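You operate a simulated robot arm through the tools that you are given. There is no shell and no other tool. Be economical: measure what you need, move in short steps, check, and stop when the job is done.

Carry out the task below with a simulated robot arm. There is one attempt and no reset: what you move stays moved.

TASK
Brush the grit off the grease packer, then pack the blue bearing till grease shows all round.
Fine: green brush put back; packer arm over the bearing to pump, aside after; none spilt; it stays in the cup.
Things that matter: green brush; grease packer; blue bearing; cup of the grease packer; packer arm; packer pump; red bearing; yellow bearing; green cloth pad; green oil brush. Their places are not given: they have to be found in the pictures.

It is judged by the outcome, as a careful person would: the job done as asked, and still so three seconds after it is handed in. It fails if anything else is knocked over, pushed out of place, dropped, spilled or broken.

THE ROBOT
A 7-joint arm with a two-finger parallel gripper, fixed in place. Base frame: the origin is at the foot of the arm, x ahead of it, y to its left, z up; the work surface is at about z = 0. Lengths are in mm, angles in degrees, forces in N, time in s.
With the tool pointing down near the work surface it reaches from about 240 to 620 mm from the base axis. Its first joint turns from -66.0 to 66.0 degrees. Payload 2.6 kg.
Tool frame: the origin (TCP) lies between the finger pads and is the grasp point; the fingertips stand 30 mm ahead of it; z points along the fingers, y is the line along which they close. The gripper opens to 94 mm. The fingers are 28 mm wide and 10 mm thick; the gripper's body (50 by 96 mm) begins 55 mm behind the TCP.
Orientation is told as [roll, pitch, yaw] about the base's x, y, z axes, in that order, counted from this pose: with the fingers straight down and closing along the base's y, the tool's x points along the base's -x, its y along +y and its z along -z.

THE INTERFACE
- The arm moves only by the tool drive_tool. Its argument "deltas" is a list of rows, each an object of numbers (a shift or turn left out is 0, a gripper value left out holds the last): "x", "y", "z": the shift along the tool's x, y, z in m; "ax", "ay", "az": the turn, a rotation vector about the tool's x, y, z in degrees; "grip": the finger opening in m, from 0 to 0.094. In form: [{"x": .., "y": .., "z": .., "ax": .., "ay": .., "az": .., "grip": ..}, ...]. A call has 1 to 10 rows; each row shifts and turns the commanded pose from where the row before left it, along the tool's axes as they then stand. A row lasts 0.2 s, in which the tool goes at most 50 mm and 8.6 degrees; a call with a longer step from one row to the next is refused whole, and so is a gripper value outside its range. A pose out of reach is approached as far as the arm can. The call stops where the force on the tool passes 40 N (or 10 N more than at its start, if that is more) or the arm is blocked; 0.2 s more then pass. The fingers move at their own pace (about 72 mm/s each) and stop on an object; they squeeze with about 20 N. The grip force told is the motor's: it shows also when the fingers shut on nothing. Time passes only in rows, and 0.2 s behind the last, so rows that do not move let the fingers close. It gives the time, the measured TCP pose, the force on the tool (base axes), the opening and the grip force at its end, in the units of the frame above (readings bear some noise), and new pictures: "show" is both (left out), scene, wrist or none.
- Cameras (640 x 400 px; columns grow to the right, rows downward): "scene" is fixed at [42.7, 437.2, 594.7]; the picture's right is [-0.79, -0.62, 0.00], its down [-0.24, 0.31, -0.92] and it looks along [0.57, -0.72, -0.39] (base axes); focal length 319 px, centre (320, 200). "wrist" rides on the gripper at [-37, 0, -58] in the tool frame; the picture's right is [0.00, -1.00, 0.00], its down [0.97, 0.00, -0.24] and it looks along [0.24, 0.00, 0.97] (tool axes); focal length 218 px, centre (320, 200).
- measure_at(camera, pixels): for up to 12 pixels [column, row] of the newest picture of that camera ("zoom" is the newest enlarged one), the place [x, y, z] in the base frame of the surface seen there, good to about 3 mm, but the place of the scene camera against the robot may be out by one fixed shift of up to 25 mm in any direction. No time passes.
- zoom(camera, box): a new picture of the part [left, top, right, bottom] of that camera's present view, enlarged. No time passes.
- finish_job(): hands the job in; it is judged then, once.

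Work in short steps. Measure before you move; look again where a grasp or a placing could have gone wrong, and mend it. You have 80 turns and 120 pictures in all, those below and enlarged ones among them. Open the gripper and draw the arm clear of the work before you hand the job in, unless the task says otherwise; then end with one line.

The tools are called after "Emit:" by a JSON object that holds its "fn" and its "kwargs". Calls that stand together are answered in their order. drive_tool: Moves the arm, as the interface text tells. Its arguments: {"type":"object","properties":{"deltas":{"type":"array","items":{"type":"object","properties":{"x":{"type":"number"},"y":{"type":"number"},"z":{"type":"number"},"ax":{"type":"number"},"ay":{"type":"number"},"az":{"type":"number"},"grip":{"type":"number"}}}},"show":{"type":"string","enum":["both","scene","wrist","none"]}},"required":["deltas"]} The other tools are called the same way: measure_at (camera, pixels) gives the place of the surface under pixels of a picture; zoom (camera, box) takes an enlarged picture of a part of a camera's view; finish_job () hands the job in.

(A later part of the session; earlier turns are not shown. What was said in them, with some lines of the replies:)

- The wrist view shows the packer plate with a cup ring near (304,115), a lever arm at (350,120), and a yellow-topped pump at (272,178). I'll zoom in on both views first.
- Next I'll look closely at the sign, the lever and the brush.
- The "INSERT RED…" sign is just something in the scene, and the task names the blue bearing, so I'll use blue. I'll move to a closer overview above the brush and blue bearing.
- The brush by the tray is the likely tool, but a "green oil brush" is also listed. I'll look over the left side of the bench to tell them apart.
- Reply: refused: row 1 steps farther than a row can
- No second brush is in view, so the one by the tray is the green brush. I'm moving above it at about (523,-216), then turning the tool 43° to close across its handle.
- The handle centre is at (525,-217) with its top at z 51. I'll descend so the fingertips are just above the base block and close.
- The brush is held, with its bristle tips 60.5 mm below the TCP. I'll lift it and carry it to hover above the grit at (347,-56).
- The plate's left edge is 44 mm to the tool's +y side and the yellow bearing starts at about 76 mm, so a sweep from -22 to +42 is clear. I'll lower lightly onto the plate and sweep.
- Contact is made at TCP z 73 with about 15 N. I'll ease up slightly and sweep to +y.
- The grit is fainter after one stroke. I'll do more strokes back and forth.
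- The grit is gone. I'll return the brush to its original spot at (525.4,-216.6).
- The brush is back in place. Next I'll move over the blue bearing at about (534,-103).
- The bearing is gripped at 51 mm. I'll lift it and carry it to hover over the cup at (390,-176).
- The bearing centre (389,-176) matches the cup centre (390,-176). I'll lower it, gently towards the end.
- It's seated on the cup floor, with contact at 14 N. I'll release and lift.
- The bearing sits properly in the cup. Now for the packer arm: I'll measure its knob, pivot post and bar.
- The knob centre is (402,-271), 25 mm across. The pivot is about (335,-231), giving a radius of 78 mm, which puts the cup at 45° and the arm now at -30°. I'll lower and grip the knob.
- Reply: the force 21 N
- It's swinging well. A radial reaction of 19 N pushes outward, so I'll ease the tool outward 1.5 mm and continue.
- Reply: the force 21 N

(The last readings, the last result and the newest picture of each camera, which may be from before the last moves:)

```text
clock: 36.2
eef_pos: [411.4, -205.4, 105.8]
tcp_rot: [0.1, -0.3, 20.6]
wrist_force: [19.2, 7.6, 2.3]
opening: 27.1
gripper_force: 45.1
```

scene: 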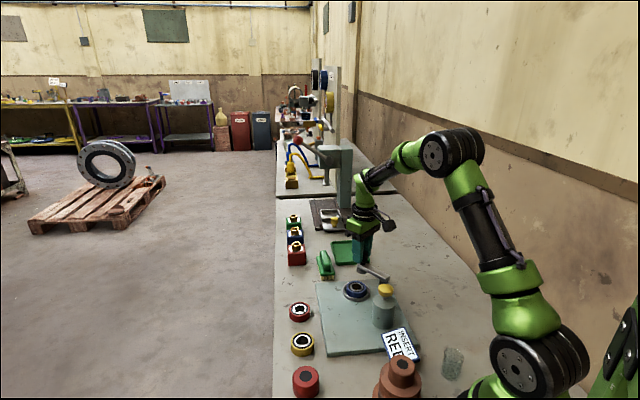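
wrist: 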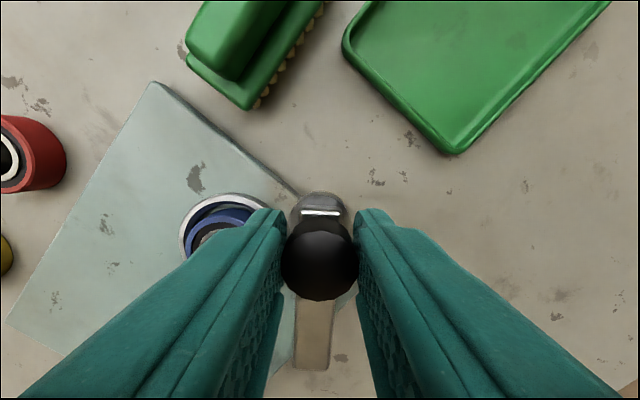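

Emit:
{"fn": "drive_tool", "kwargs": {"deltas": [{"x": -0.002}, {"x": 0.0007, "y": 0.01135, "az": -8.2}, {"x": 0.0007, "y": 0.01135, "az": -8.2}], "show": "both"}}

Emit:
{"fn": "zoom", "kwargs": {"camera": "scene", "box": [300, 230, 420, 320]}}

```text
clock: 37.0
eef_pos: [401.5, -186.4, 105.8]
tcp_rot: [-0.2, 0.0, 36.9]
wrist_force: [8.0, 2.6, 18.3]
opening: 27.2
gripper_force: 45.0
```

scene: 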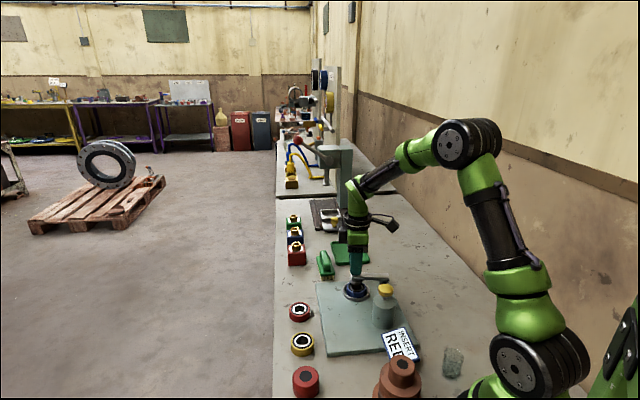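
wrist: 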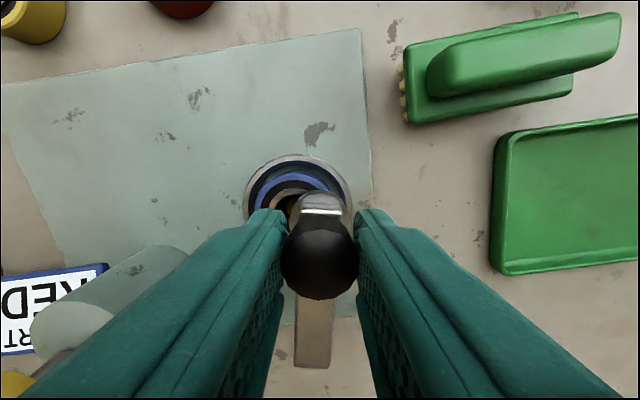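

```text
4.44 times, centred on (360, 275) of scene
```

zoom: 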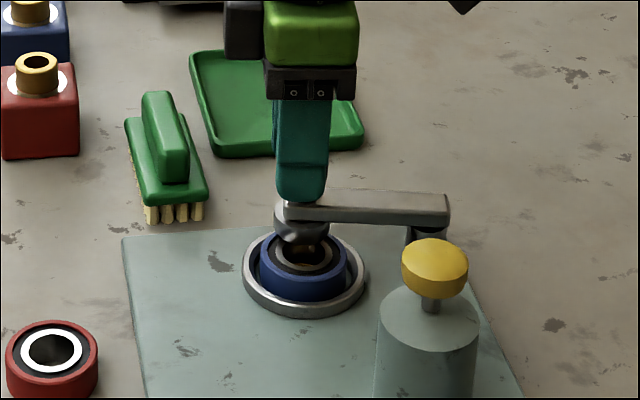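

About 10° more to go.

Emit:
{"fn": "drive_tool", "kwargs": {"deltas": [{"x": 0.0004, "y": 0.0075, "az": -5.5}, {"x": 0.0004, "y": 0.0065, "az": -4.5}, {}], "show": "both"}}

Emit:
{"fn": "zoom", "kwargs": {"camera": "scene", "box": [300, 230, 420, 320]}}

```text
clock: 37.8
eef_pos: [393.1, -175.3, 105.8]
tcp_rot: [-0.2, -0.2, 46.9]
wrist_force: [13.8, 7.8, 16.8]
opening: 27.1
gripper_force: 45.1
```

scene: 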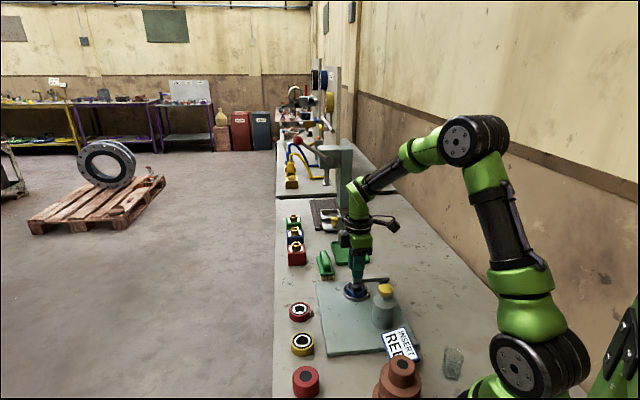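
wrist: 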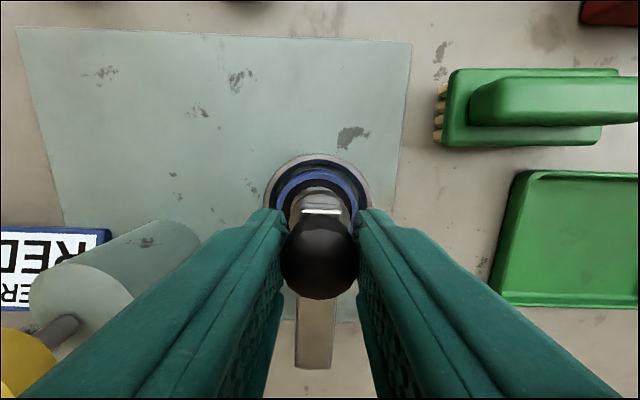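

```text
4.44 times, centred on (360, 275) of scene
```

zoom: 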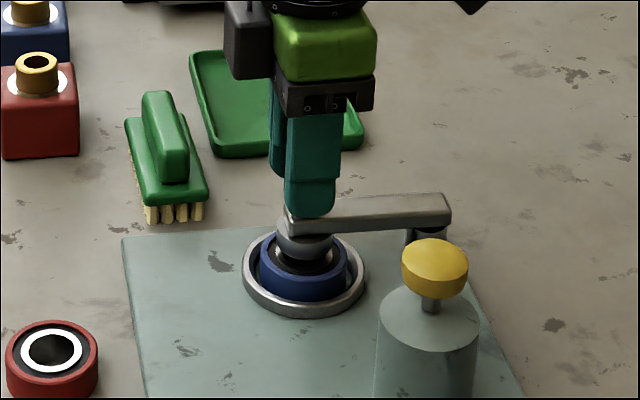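

The nozzle is centred over the bearing (column 320 against the cup's 319). I'll release and lift.

Emit:
{"fn": "drive_tool", "kwargs": {"deltas": [{"grip": 0.05}, {}, {"z": -0.04}, {"z": -0.04}, {"z": -0.02}], "show": "both"}}

Emit:
{"fn": "zoom", "kwargs": {"camera": "scene", "box": [300, 230, 420, 320]}}

```text
clock: 39.0
eef_pos: [393.2, -175.7, 204.6]
tcp_rot: [0.1, -0.1, 46.8]
wrist_force: [0.1, -0.9, -0.4]
opening: 50.1
gripper_force: 0.0
```

scene: 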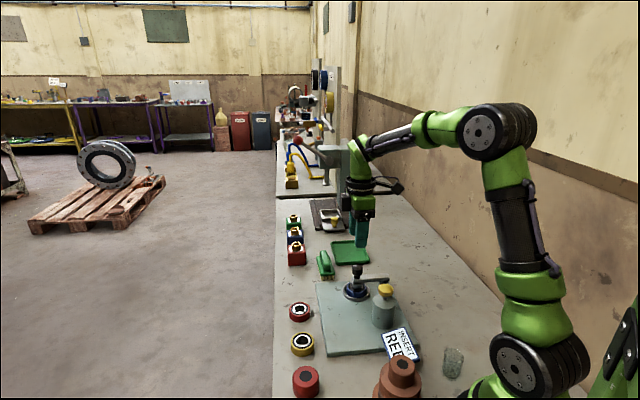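
wrist: 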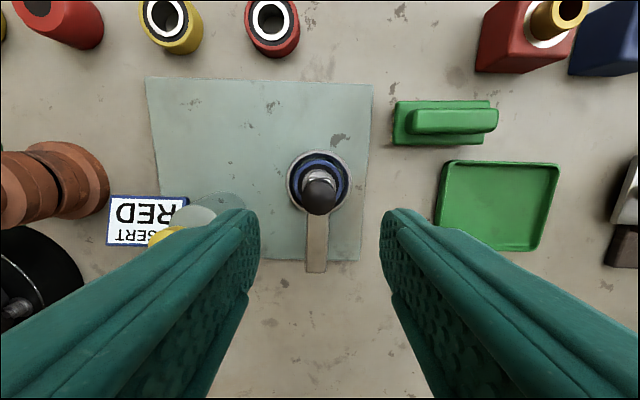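

```text
4.44 times, centred on (360, 275) of scene
```

zoom: 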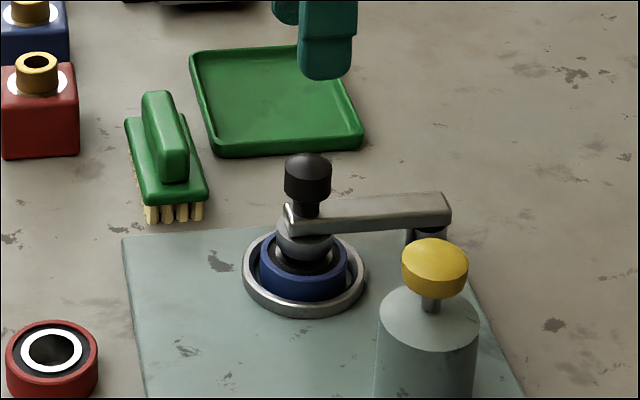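

Everything is aligned. Next I'll move above the yellow pump head at about (290,-131), straighten the yaw and close the fingers.

Emit:
{"fn": "drive_tool", "kwargs": {"deltas": [{"x": 0.0125, "y": 0.0353}, {"x": 0.0125, "y": 0.0353}, {"x": 0.0125, "y": 0.0353}, {"az": 8.5, "grip": 0.0}, {"az": 8.5}, {"az": 8.5}, {"az": 8.5}, {"az": 8.5}, {"az": 4.3}], "show": "both"}}

Emit:
{"fn": "measure_at", "kwargs": {"camera": "scene", "pixels": [[386, 288], [380, 287], [392, 290], [357, 270]]}}

```text
clock: 41.0
eef_pos: [288.5, -130.0, 205.0]
tcp_rot: [-0.1, -0.1, -0.3]
wrist_force: [0.6, -0.5, 0.1]
opening: 0.3
gripper_force: 19.9
```

scene: 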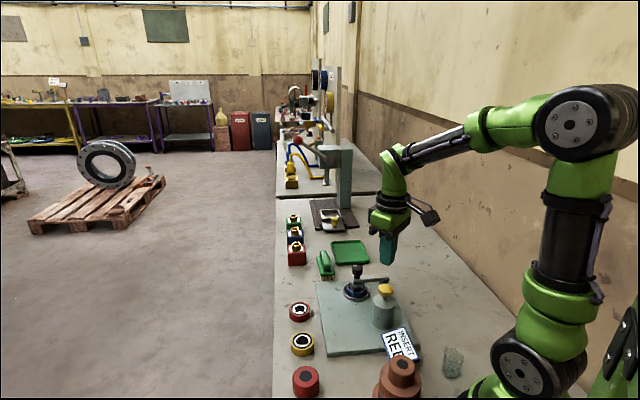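
wrist: 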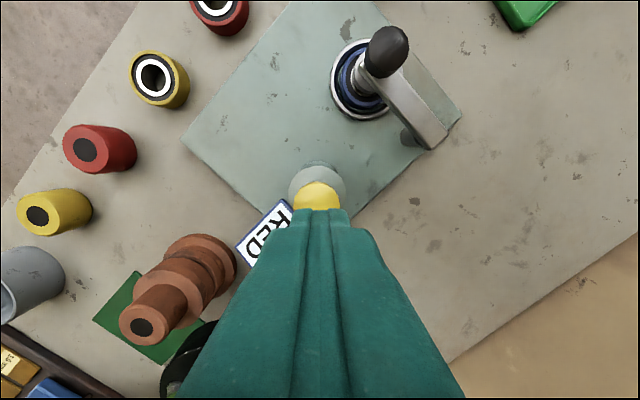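

```text
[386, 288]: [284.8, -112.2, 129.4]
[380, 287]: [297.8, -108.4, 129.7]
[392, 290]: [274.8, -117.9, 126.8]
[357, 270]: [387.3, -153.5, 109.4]
```

The head is under the closed fingers at about (288,-131). I'll descend to just above it at z 114, then press gradually.

Emit:
{"fn": "drive_tool", "kwargs": {"deltas": [{"y": -0.001, "z": 0.04}, {"z": 0.016}, {"z": 0.003}, {"z": 0.003}], "show": "scene"}}

Emit:
{"fn": "zoom", "kwargs": {"camera": "scene", "box": [300, 230, 440, 340]}}

```text
clock: 42.0
eef_pos: [288.7, -130.5, 144.0]
tcp_rot: [0.0, 0.1, 0.1]
wrist_force: [-0.3, -0.8, 0.4]
opening: 0.1
gripper_force: 20.5
```

scene: 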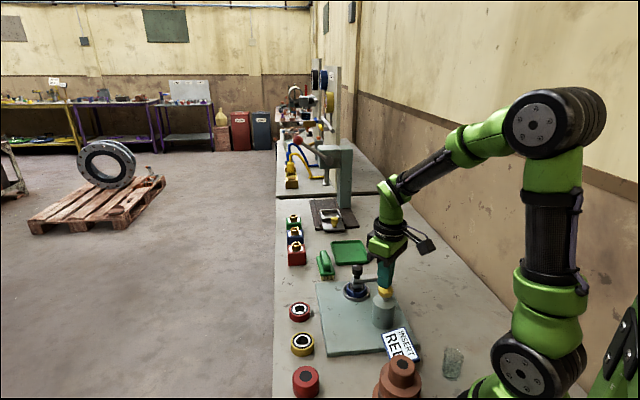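

```text
3.64 times, centred on (370, 285) of scene
```

zoom: 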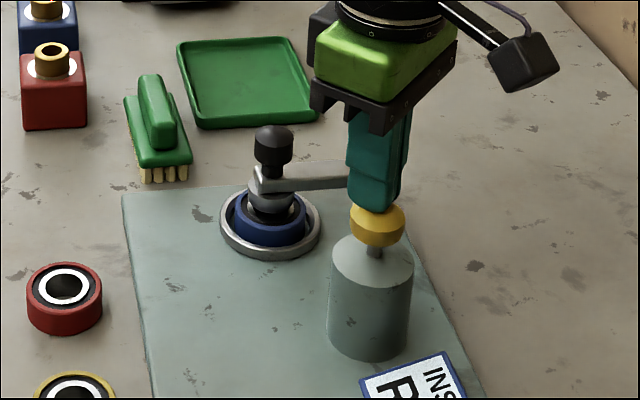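

Emit:
{"fn": "drive_tool", "kwargs": {"deltas": [{"z": 0.004}, {"z": 0.003}], "show": "none"}}

Emit:
{"fn": "drive_tool", "kwargs": {"deltas": [{"z": 0.003}, {"z": 0.003}], "show": "scene"}}

Emit:
{"fn": "zoom", "kwargs": {"camera": "scene", "box": [320, 250, 420, 330]}}

```text
clock: 42.6
eef_pos: [288.5, -132.4, 136.3]
tcp_rot: [0.0, 0.0, 0.0]
wrist_force: [-0.1, 0.3, 3.1]
opening: 0.0
gripper_force: 20.4
```

```text
clock: 43.2
eef_pos: [288.5, -132.0, 132.5]
tcp_rot: [0.0, -0.2, 0.0]
wrist_force: [2.5, 1.4, 12.8]
opening: 0.0
gripper_force: 20.5
```

scene: 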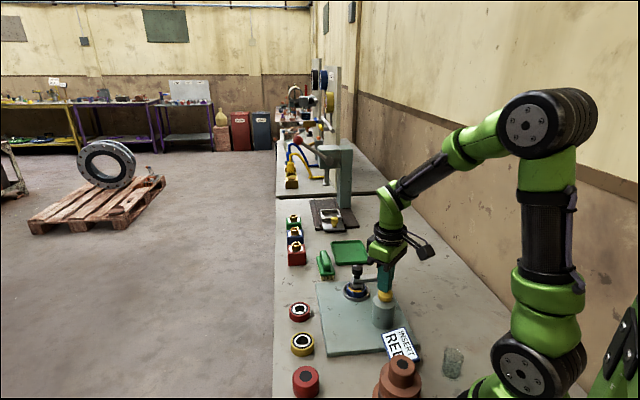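

```text
5.00 times, centred on (370, 290) of scene
```

zoom: 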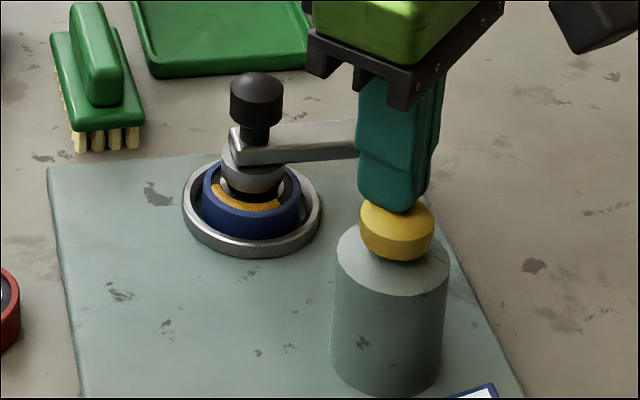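

Orange grease now shows on part of the bearing face. I'll let the pump rise and check the state before the next stroke.

Emit:
{"fn": "drive_tool", "kwargs": {"deltas": [{"z": -0.008}, {"z": -0.01}, {}], "show": "both"}}

Emit:
{"fn": "zoom", "kwargs": {"camera": "scene", "box": [320, 250, 420, 330]}}

Emit:
{"fn": "zoom", "kwargs": {"camera": "wrist", "box": [280, 0, 480, 130]}}

```text
clock: 44.0
eef_pos: [288.8, -131.6, 148.1]
tcp_rot: [0.0, 0.1, 0.0]
wrist_force: [-0.1, -0.1, -0.1]
opening: 0.0
gripper_force: 19.8
```

scene: 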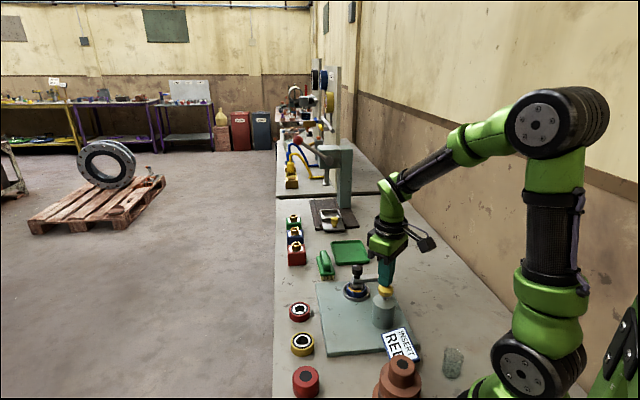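
wrist: 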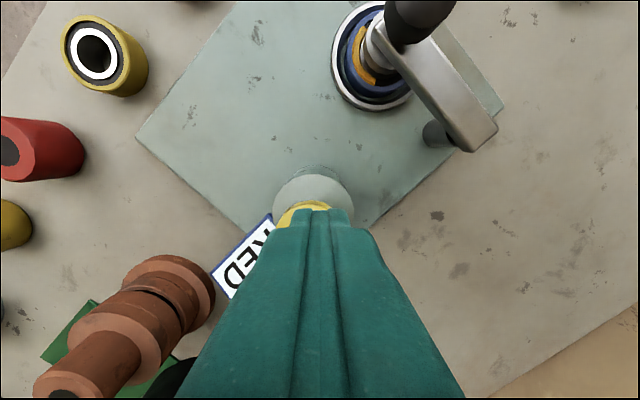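

```text
5.00 times, centred on (370, 290) of scene
```

zoom: 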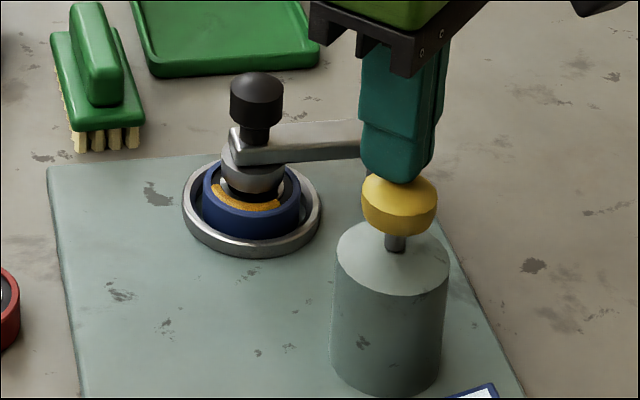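

```text
3.08 times, centred on (380, 65) of wrist
```

zoom: 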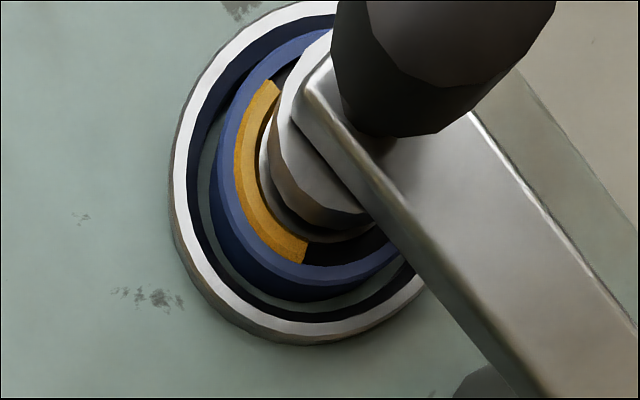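

The first stroke laid about a third to a quarter of the ring. I'll make a second stroke to the same depth.

Emit:
{"fn": "drive_tool", "kwargs": {"deltas": [{"z": 0.006}, {"z": 0.006}, {"z": 0.004}, {"z": -0.008}, {"z": -0.01}, {}], "show": "both"}}

Emit:
{"fn": "zoom", "kwargs": {"camera": "scene", "box": [330, 255, 390, 305]}}

Emit:
{"fn": "zoom", "kwargs": {"camera": "wrist", "box": [280, 0, 480, 130]}}

```text
clock: 45.4
eef_pos: [287.8, -132.2, 150.3]
tcp_rot: [0.0, -0.1, 0.0]
wrist_force: [0.4, 0.0, -1.1]
opening: 0.0
gripper_force: 20.0
```

scene: 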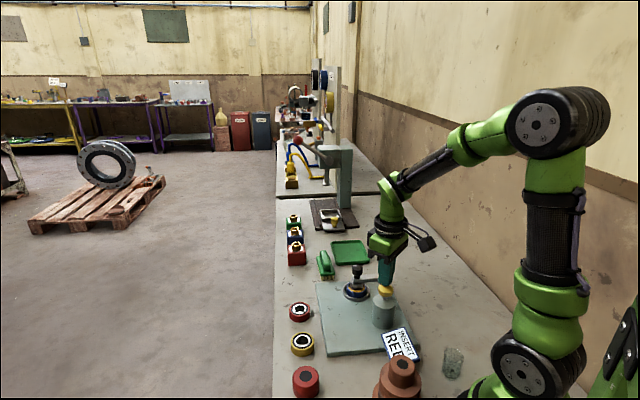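
wrist: 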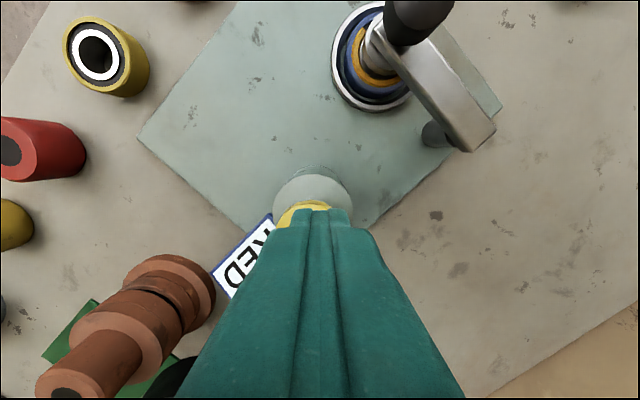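

```text
8.00 times, centred on (360, 280) of scene
```

zoom: 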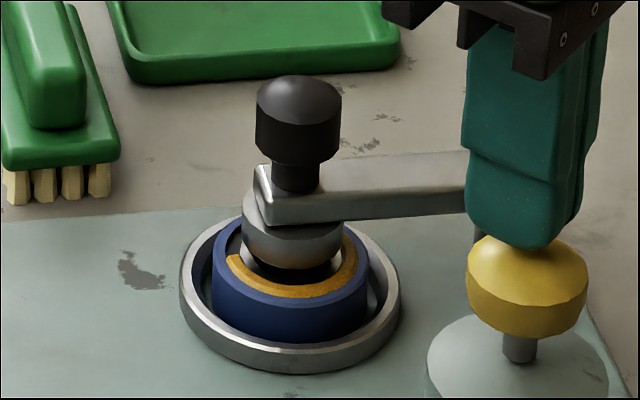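

```text
3.08 times, centred on (380, 65) of wrist
```

zoom: 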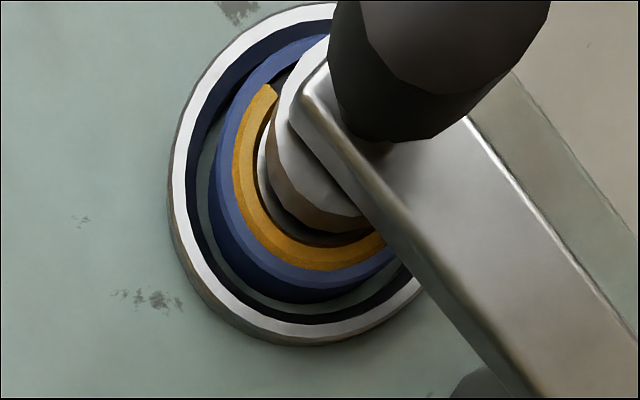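

It's a bit over half. Third stroke.

Emit:
{"fn": "drive_tool", "kwargs": {"deltas": [{"z": 0.008}, {"z": 0.006}, {"z": 0.004}, {"z": -0.008}, {"z": -0.01}, {}], "show": "both"}}

Emit:
{"fn": "zoom", "kwargs": {"camera": "scene", "box": [330, 255, 390, 305]}}

Emit:
{"fn": "zoom", "kwargs": {"camera": "wrist", "box": [280, 0, 480, 130]}}

```text
clock: 46.8
eef_pos: [289.6, -130.6, 150.3]
tcp_rot: [0.0, 0.1, 0.0]
wrist_force: [-0.3, 0.4, 0.4]
opening: 0.2
gripper_force: 19.9
```

scene: 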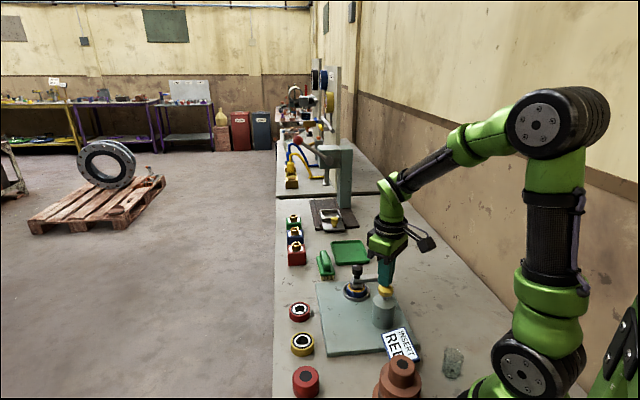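
wrist: 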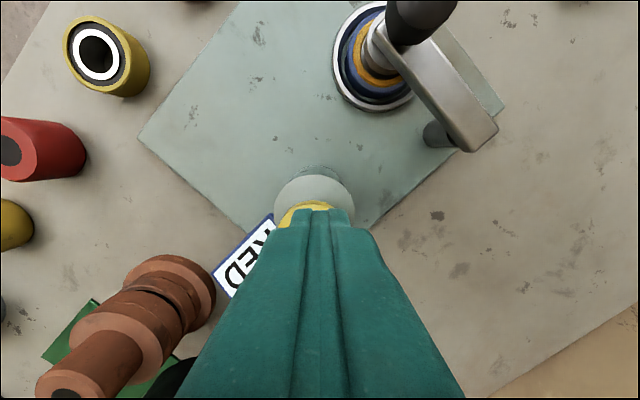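

```text
8.00 times, centred on (360, 280) of scene
```

zoom: 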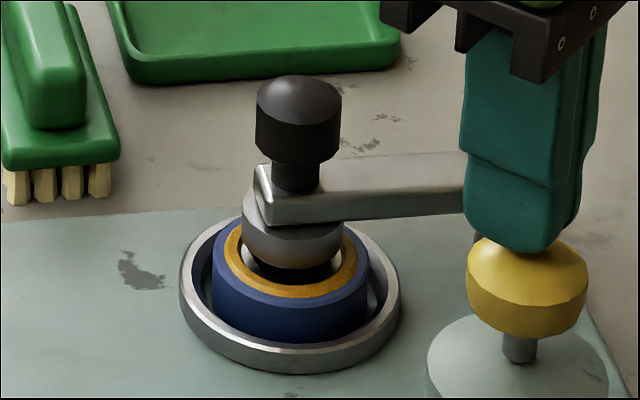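

```text
3.08 times, centred on (380, 65) of wrist
```

zoom: 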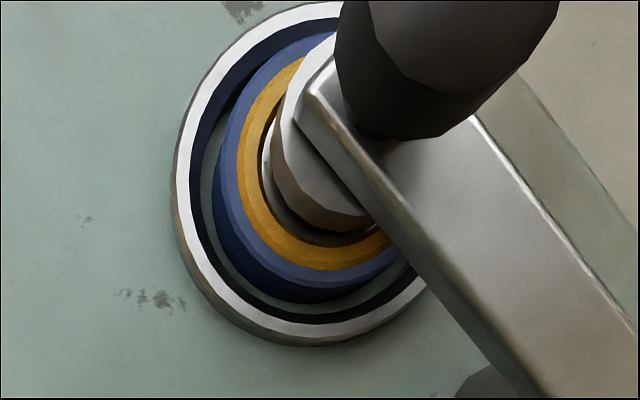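

The ring now runs past the original starting edge on the left, so it's probably complete. I'll check the hidden back from the far side before swinging the arm away.

Emit:
{"fn": "drive_tool", "kwargs": {"deltas": [{"z": -0.04}, {"z": -0.03}, {"x": -0.035, "y": -0.012}, {"x": -0.035, "y": -0.012}, {"x": -0.035, "y": -0.012}, {"x": -0.035, "y": -0.012}, {"x": -0.01}], "show": "wrist"}}

Emit:
{"fn": "zoom", "kwargs": {"camera": "wrist", "box": [250, 130, 390, 300]}}

```text
clock: 48.4
eef_pos: [438.9, -181.0, 220.8]
tcp_rot: [0.0, 0.0, 0.0]
wrist_force: [0.2, 0.0, 1.1]
opening: 0.2
gripper_force: 19.8
```

wrist: 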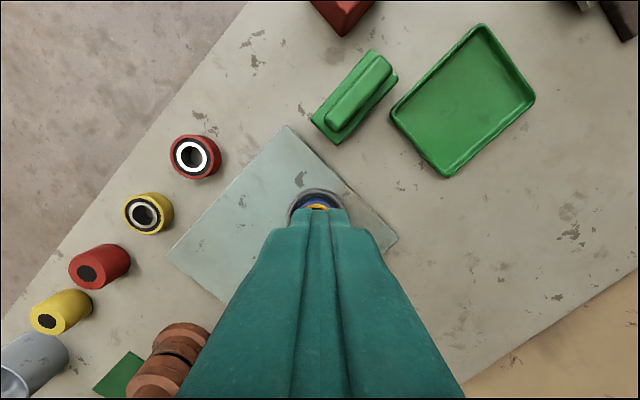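

```text
2.35 times, centred on (320, 215) of wrist
```

zoom: 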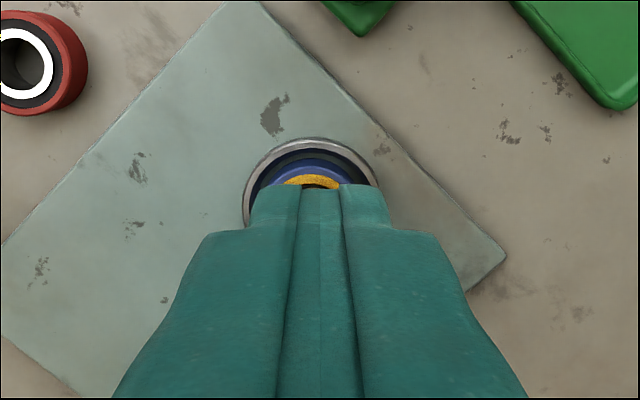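

Grease shows on the far side too. I'll open the fingers and reposition above the knob at yaw 47°.

Emit:
{"fn": "drive_tool", "kwargs": {"deltas": [{"x": 0.046, "y": 0.005, "grip": 0.06}, {"az": -8.5}, {"az": -8.5}, {"az": -8.5}, {"az": -8.5}, {"az": -8.5}, {"az": -4.5}, {}], "show": "both"}}

Emit:
{"fn": "zoom", "kwargs": {"camera": "wrist", "box": [270, 120, 370, 290]}}

```text
clock: 50.2
eef_pos: [393.0, -173.2, 221.0]
tcp_rot: [0.0, -0.1, 47.1]
wrist_force: [-0.2, 0.5, -0.5]
opening: 59.9
gripper_force: 0.1
```

scene: 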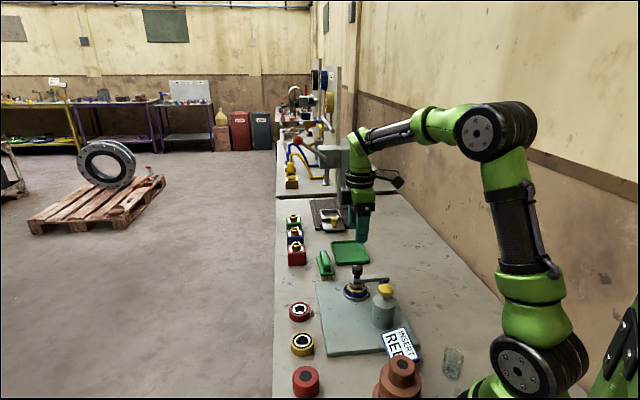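
wrist: 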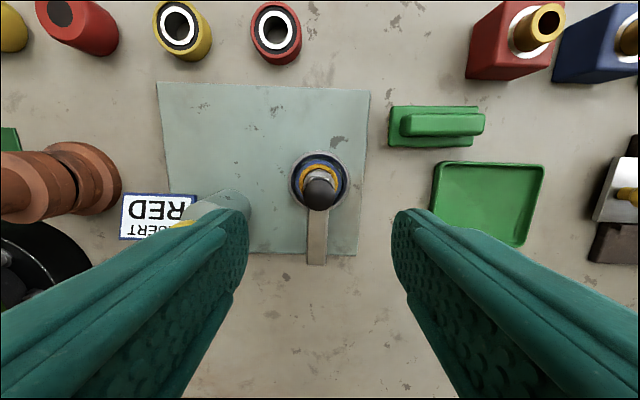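

```text
2.35 times, centred on (320, 205) of wrist
```

zoom: 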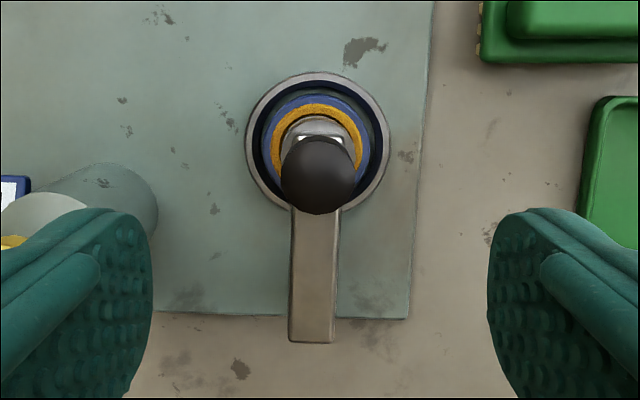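

Emit:
{"fn": "measure_at", "kwargs": {"camera": "zoom", "pixels": [[284, 175], [353, 175], [318, 205], [318, 145], [318, 175]]}}

```text
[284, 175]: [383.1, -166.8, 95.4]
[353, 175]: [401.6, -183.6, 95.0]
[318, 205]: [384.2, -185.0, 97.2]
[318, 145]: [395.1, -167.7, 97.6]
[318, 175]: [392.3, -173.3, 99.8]
```

Emit:
{"fn": "drive_tool", "kwargs": {"deltas": [{"x": 0.002, "z": 0.04}, {"z": 0.04}, {"z": 0.03}, {"z": 0.005}, {"grip": 0.015}, {}, {}], "show": "wrist"}}

```text
clock: 51.8
eef_pos: [391.2, -174.2, 104.7]
tcp_rot: [0.0, -0.1, 47.0]
wrist_force: [10.4, -6.1, -7.2]
opening: 27.1
gripper_force: 44.5
```

wrist: 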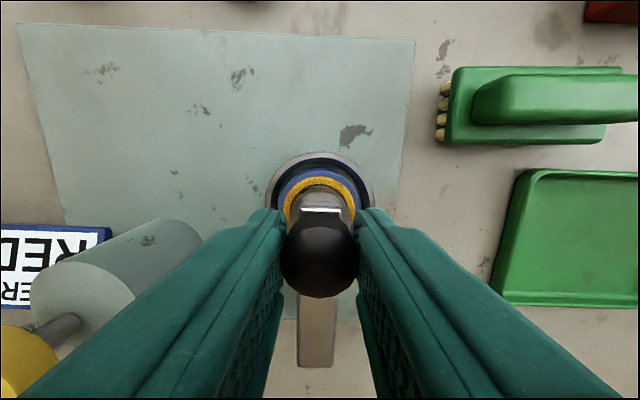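

Gripped. I'll swing the arm back along the same arc.

Emit:
{"fn": "drive_tool", "kwargs": {"deltas": [{"x": 0.0005, "y": -0.0114, "az": 8.4}, {"x": 0.0005, "y": -0.0114, "az": 8.4}, {"x": 0.0005, "y": -0.0114, "az": 8.4}], "show": "none"}}

```text
clock: 52.6
eef_pos: [409.2, -203.5, 106.1]
tcp_rot: [0.1, 0.0, 21.6]
wrist_force: [0.9, 3.6, 1.3]
opening: 27.2
gripper_force: 45.0
```

Emit:
{"fn": "drive_tool", "kwargs": {"deltas": [{"x": 0.0005, "y": -0.0114, "az": 8.4}, {"x": 0.0005, "y": -0.0114, "az": 8.4}, {"x": 0.0006, "y": -0.0114, "az": 8.4}], "show": "none"}}

```text
clock: 53.4
eef_pos: [414.3, -239.7, 104.9]
tcp_rot: [-0.1, 0.4, -3.8]
wrist_force: [-26.0, 1.8, 13.5]
opening: 27.0
gripper_force: 45.1
```

Emit:
{"fn": "drive_tool", "kwargs": {"deltas": [{"x": 0.0025}, {"x": 0.001, "y": -0.0114, "az": 8.4}, {"x": 0.001, "y": -0.0114, "az": 8.4}, {"x": 0.001, "y": -0.0114, "az": 8.4}], "show": "both"}}

```text
clock: 54.4
eef_pos: [405.1, -268.9, 103.4]
tcp_rot: [-0.1, -0.2, -28.6]
wrist_force: [15.7, -7.8, -24.0]
opening: 27.2
gripper_force: 45.1
```

scene: 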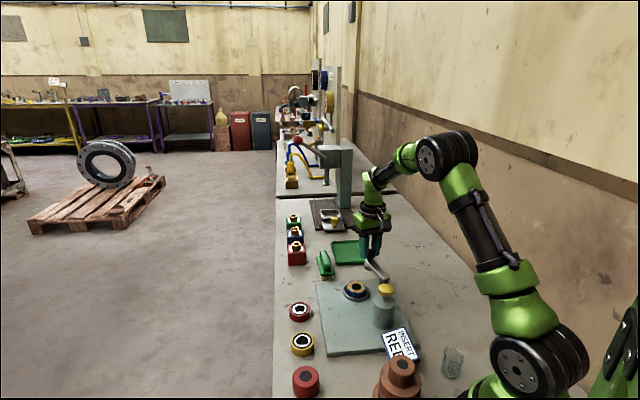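
wrist: 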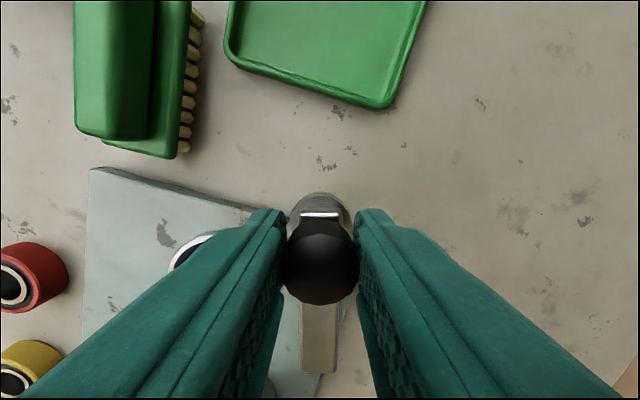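

The arm is back where it started. I'll release, lift and retreat clear.

Emit:
{"fn": "drive_tool", "kwargs": {"deltas": [{"x": -0.0015}, {"grip": 0.05}, {}, {"z": -0.04}, {"z": -0.04}, {"z": -0.04}], "show": "both"}}

Emit:
{"fn": "zoom", "kwargs": {"camera": "scene", "box": [300, 230, 420, 320]}}

Emit:
{"fn": "zoom", "kwargs": {"camera": "scene", "box": [335, 270, 380, 305]}}

```text
clock: 55.8
eef_pos: [407.9, -270.5, 226.5]
tcp_rot: [0.0, 0.0, -28.6]
wrist_force: [-0.6, 0.2, 0.1]
opening: 50.0
gripper_force: 0.1
```

scene: 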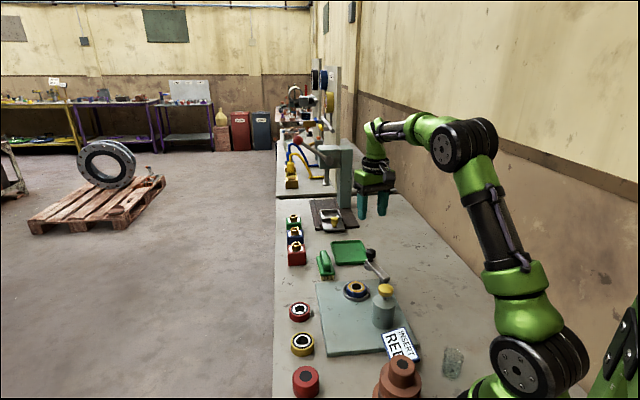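
wrist: 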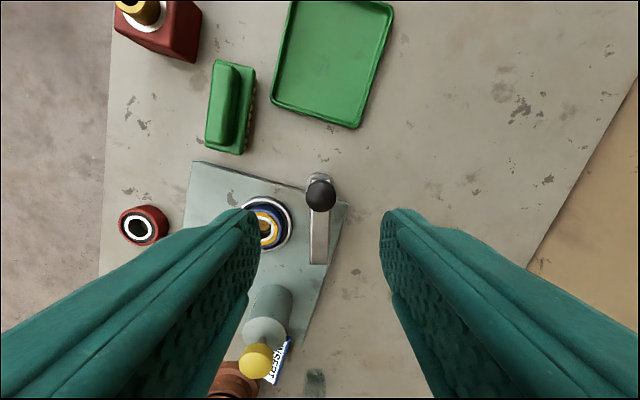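

```text
4.44 times, centred on (360, 275) of scene
```

zoom: 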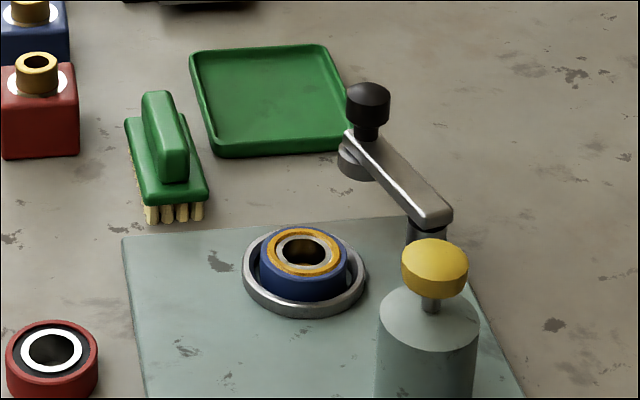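

```text
11.43 times, centred on (358, 288) of scene
```

zoom: 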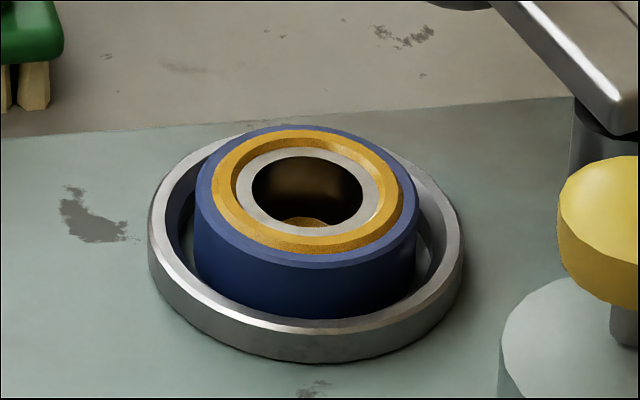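

A full, unbroken ring of grease shows, with none spilt. The packer arm is aside, the brush is back and the plate is clean. I'll draw the arm clear.

Emit:
{"fn": "drive_tool", "kwargs": {"deltas": [{"z": -0.04}, {"z": -0.04}, {"z": -0.04}, {"grip": 0.09}, {}], "show": "scene"}}

```text
clock: 57.0
eef_pos: [409.7, -272.9, 345.9]
tcp_rot: [-0.1, 0.0, -28.6]
wrist_force: [0.4, 0.4, 0.5]
opening: 90.0
gripper_force: 0.2
```

scene: 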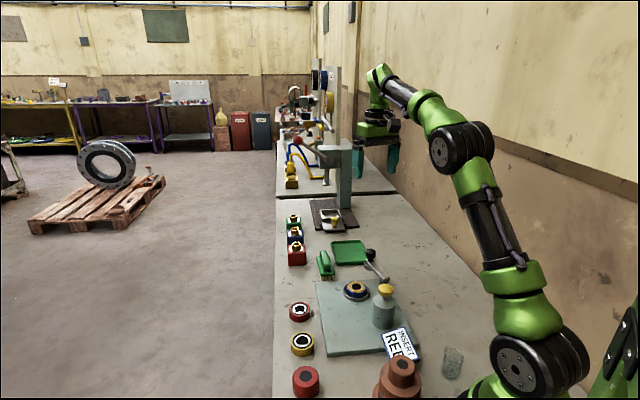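

Emit:
{"fn": "finish_job", "kwargs": {}}

```text
The job is handed in.
```

The grit is brushed off the packer and the brush is back in its place; the blue bearing is in the cup with grease showing all round, none spilt, and the packer arm is swung aside.
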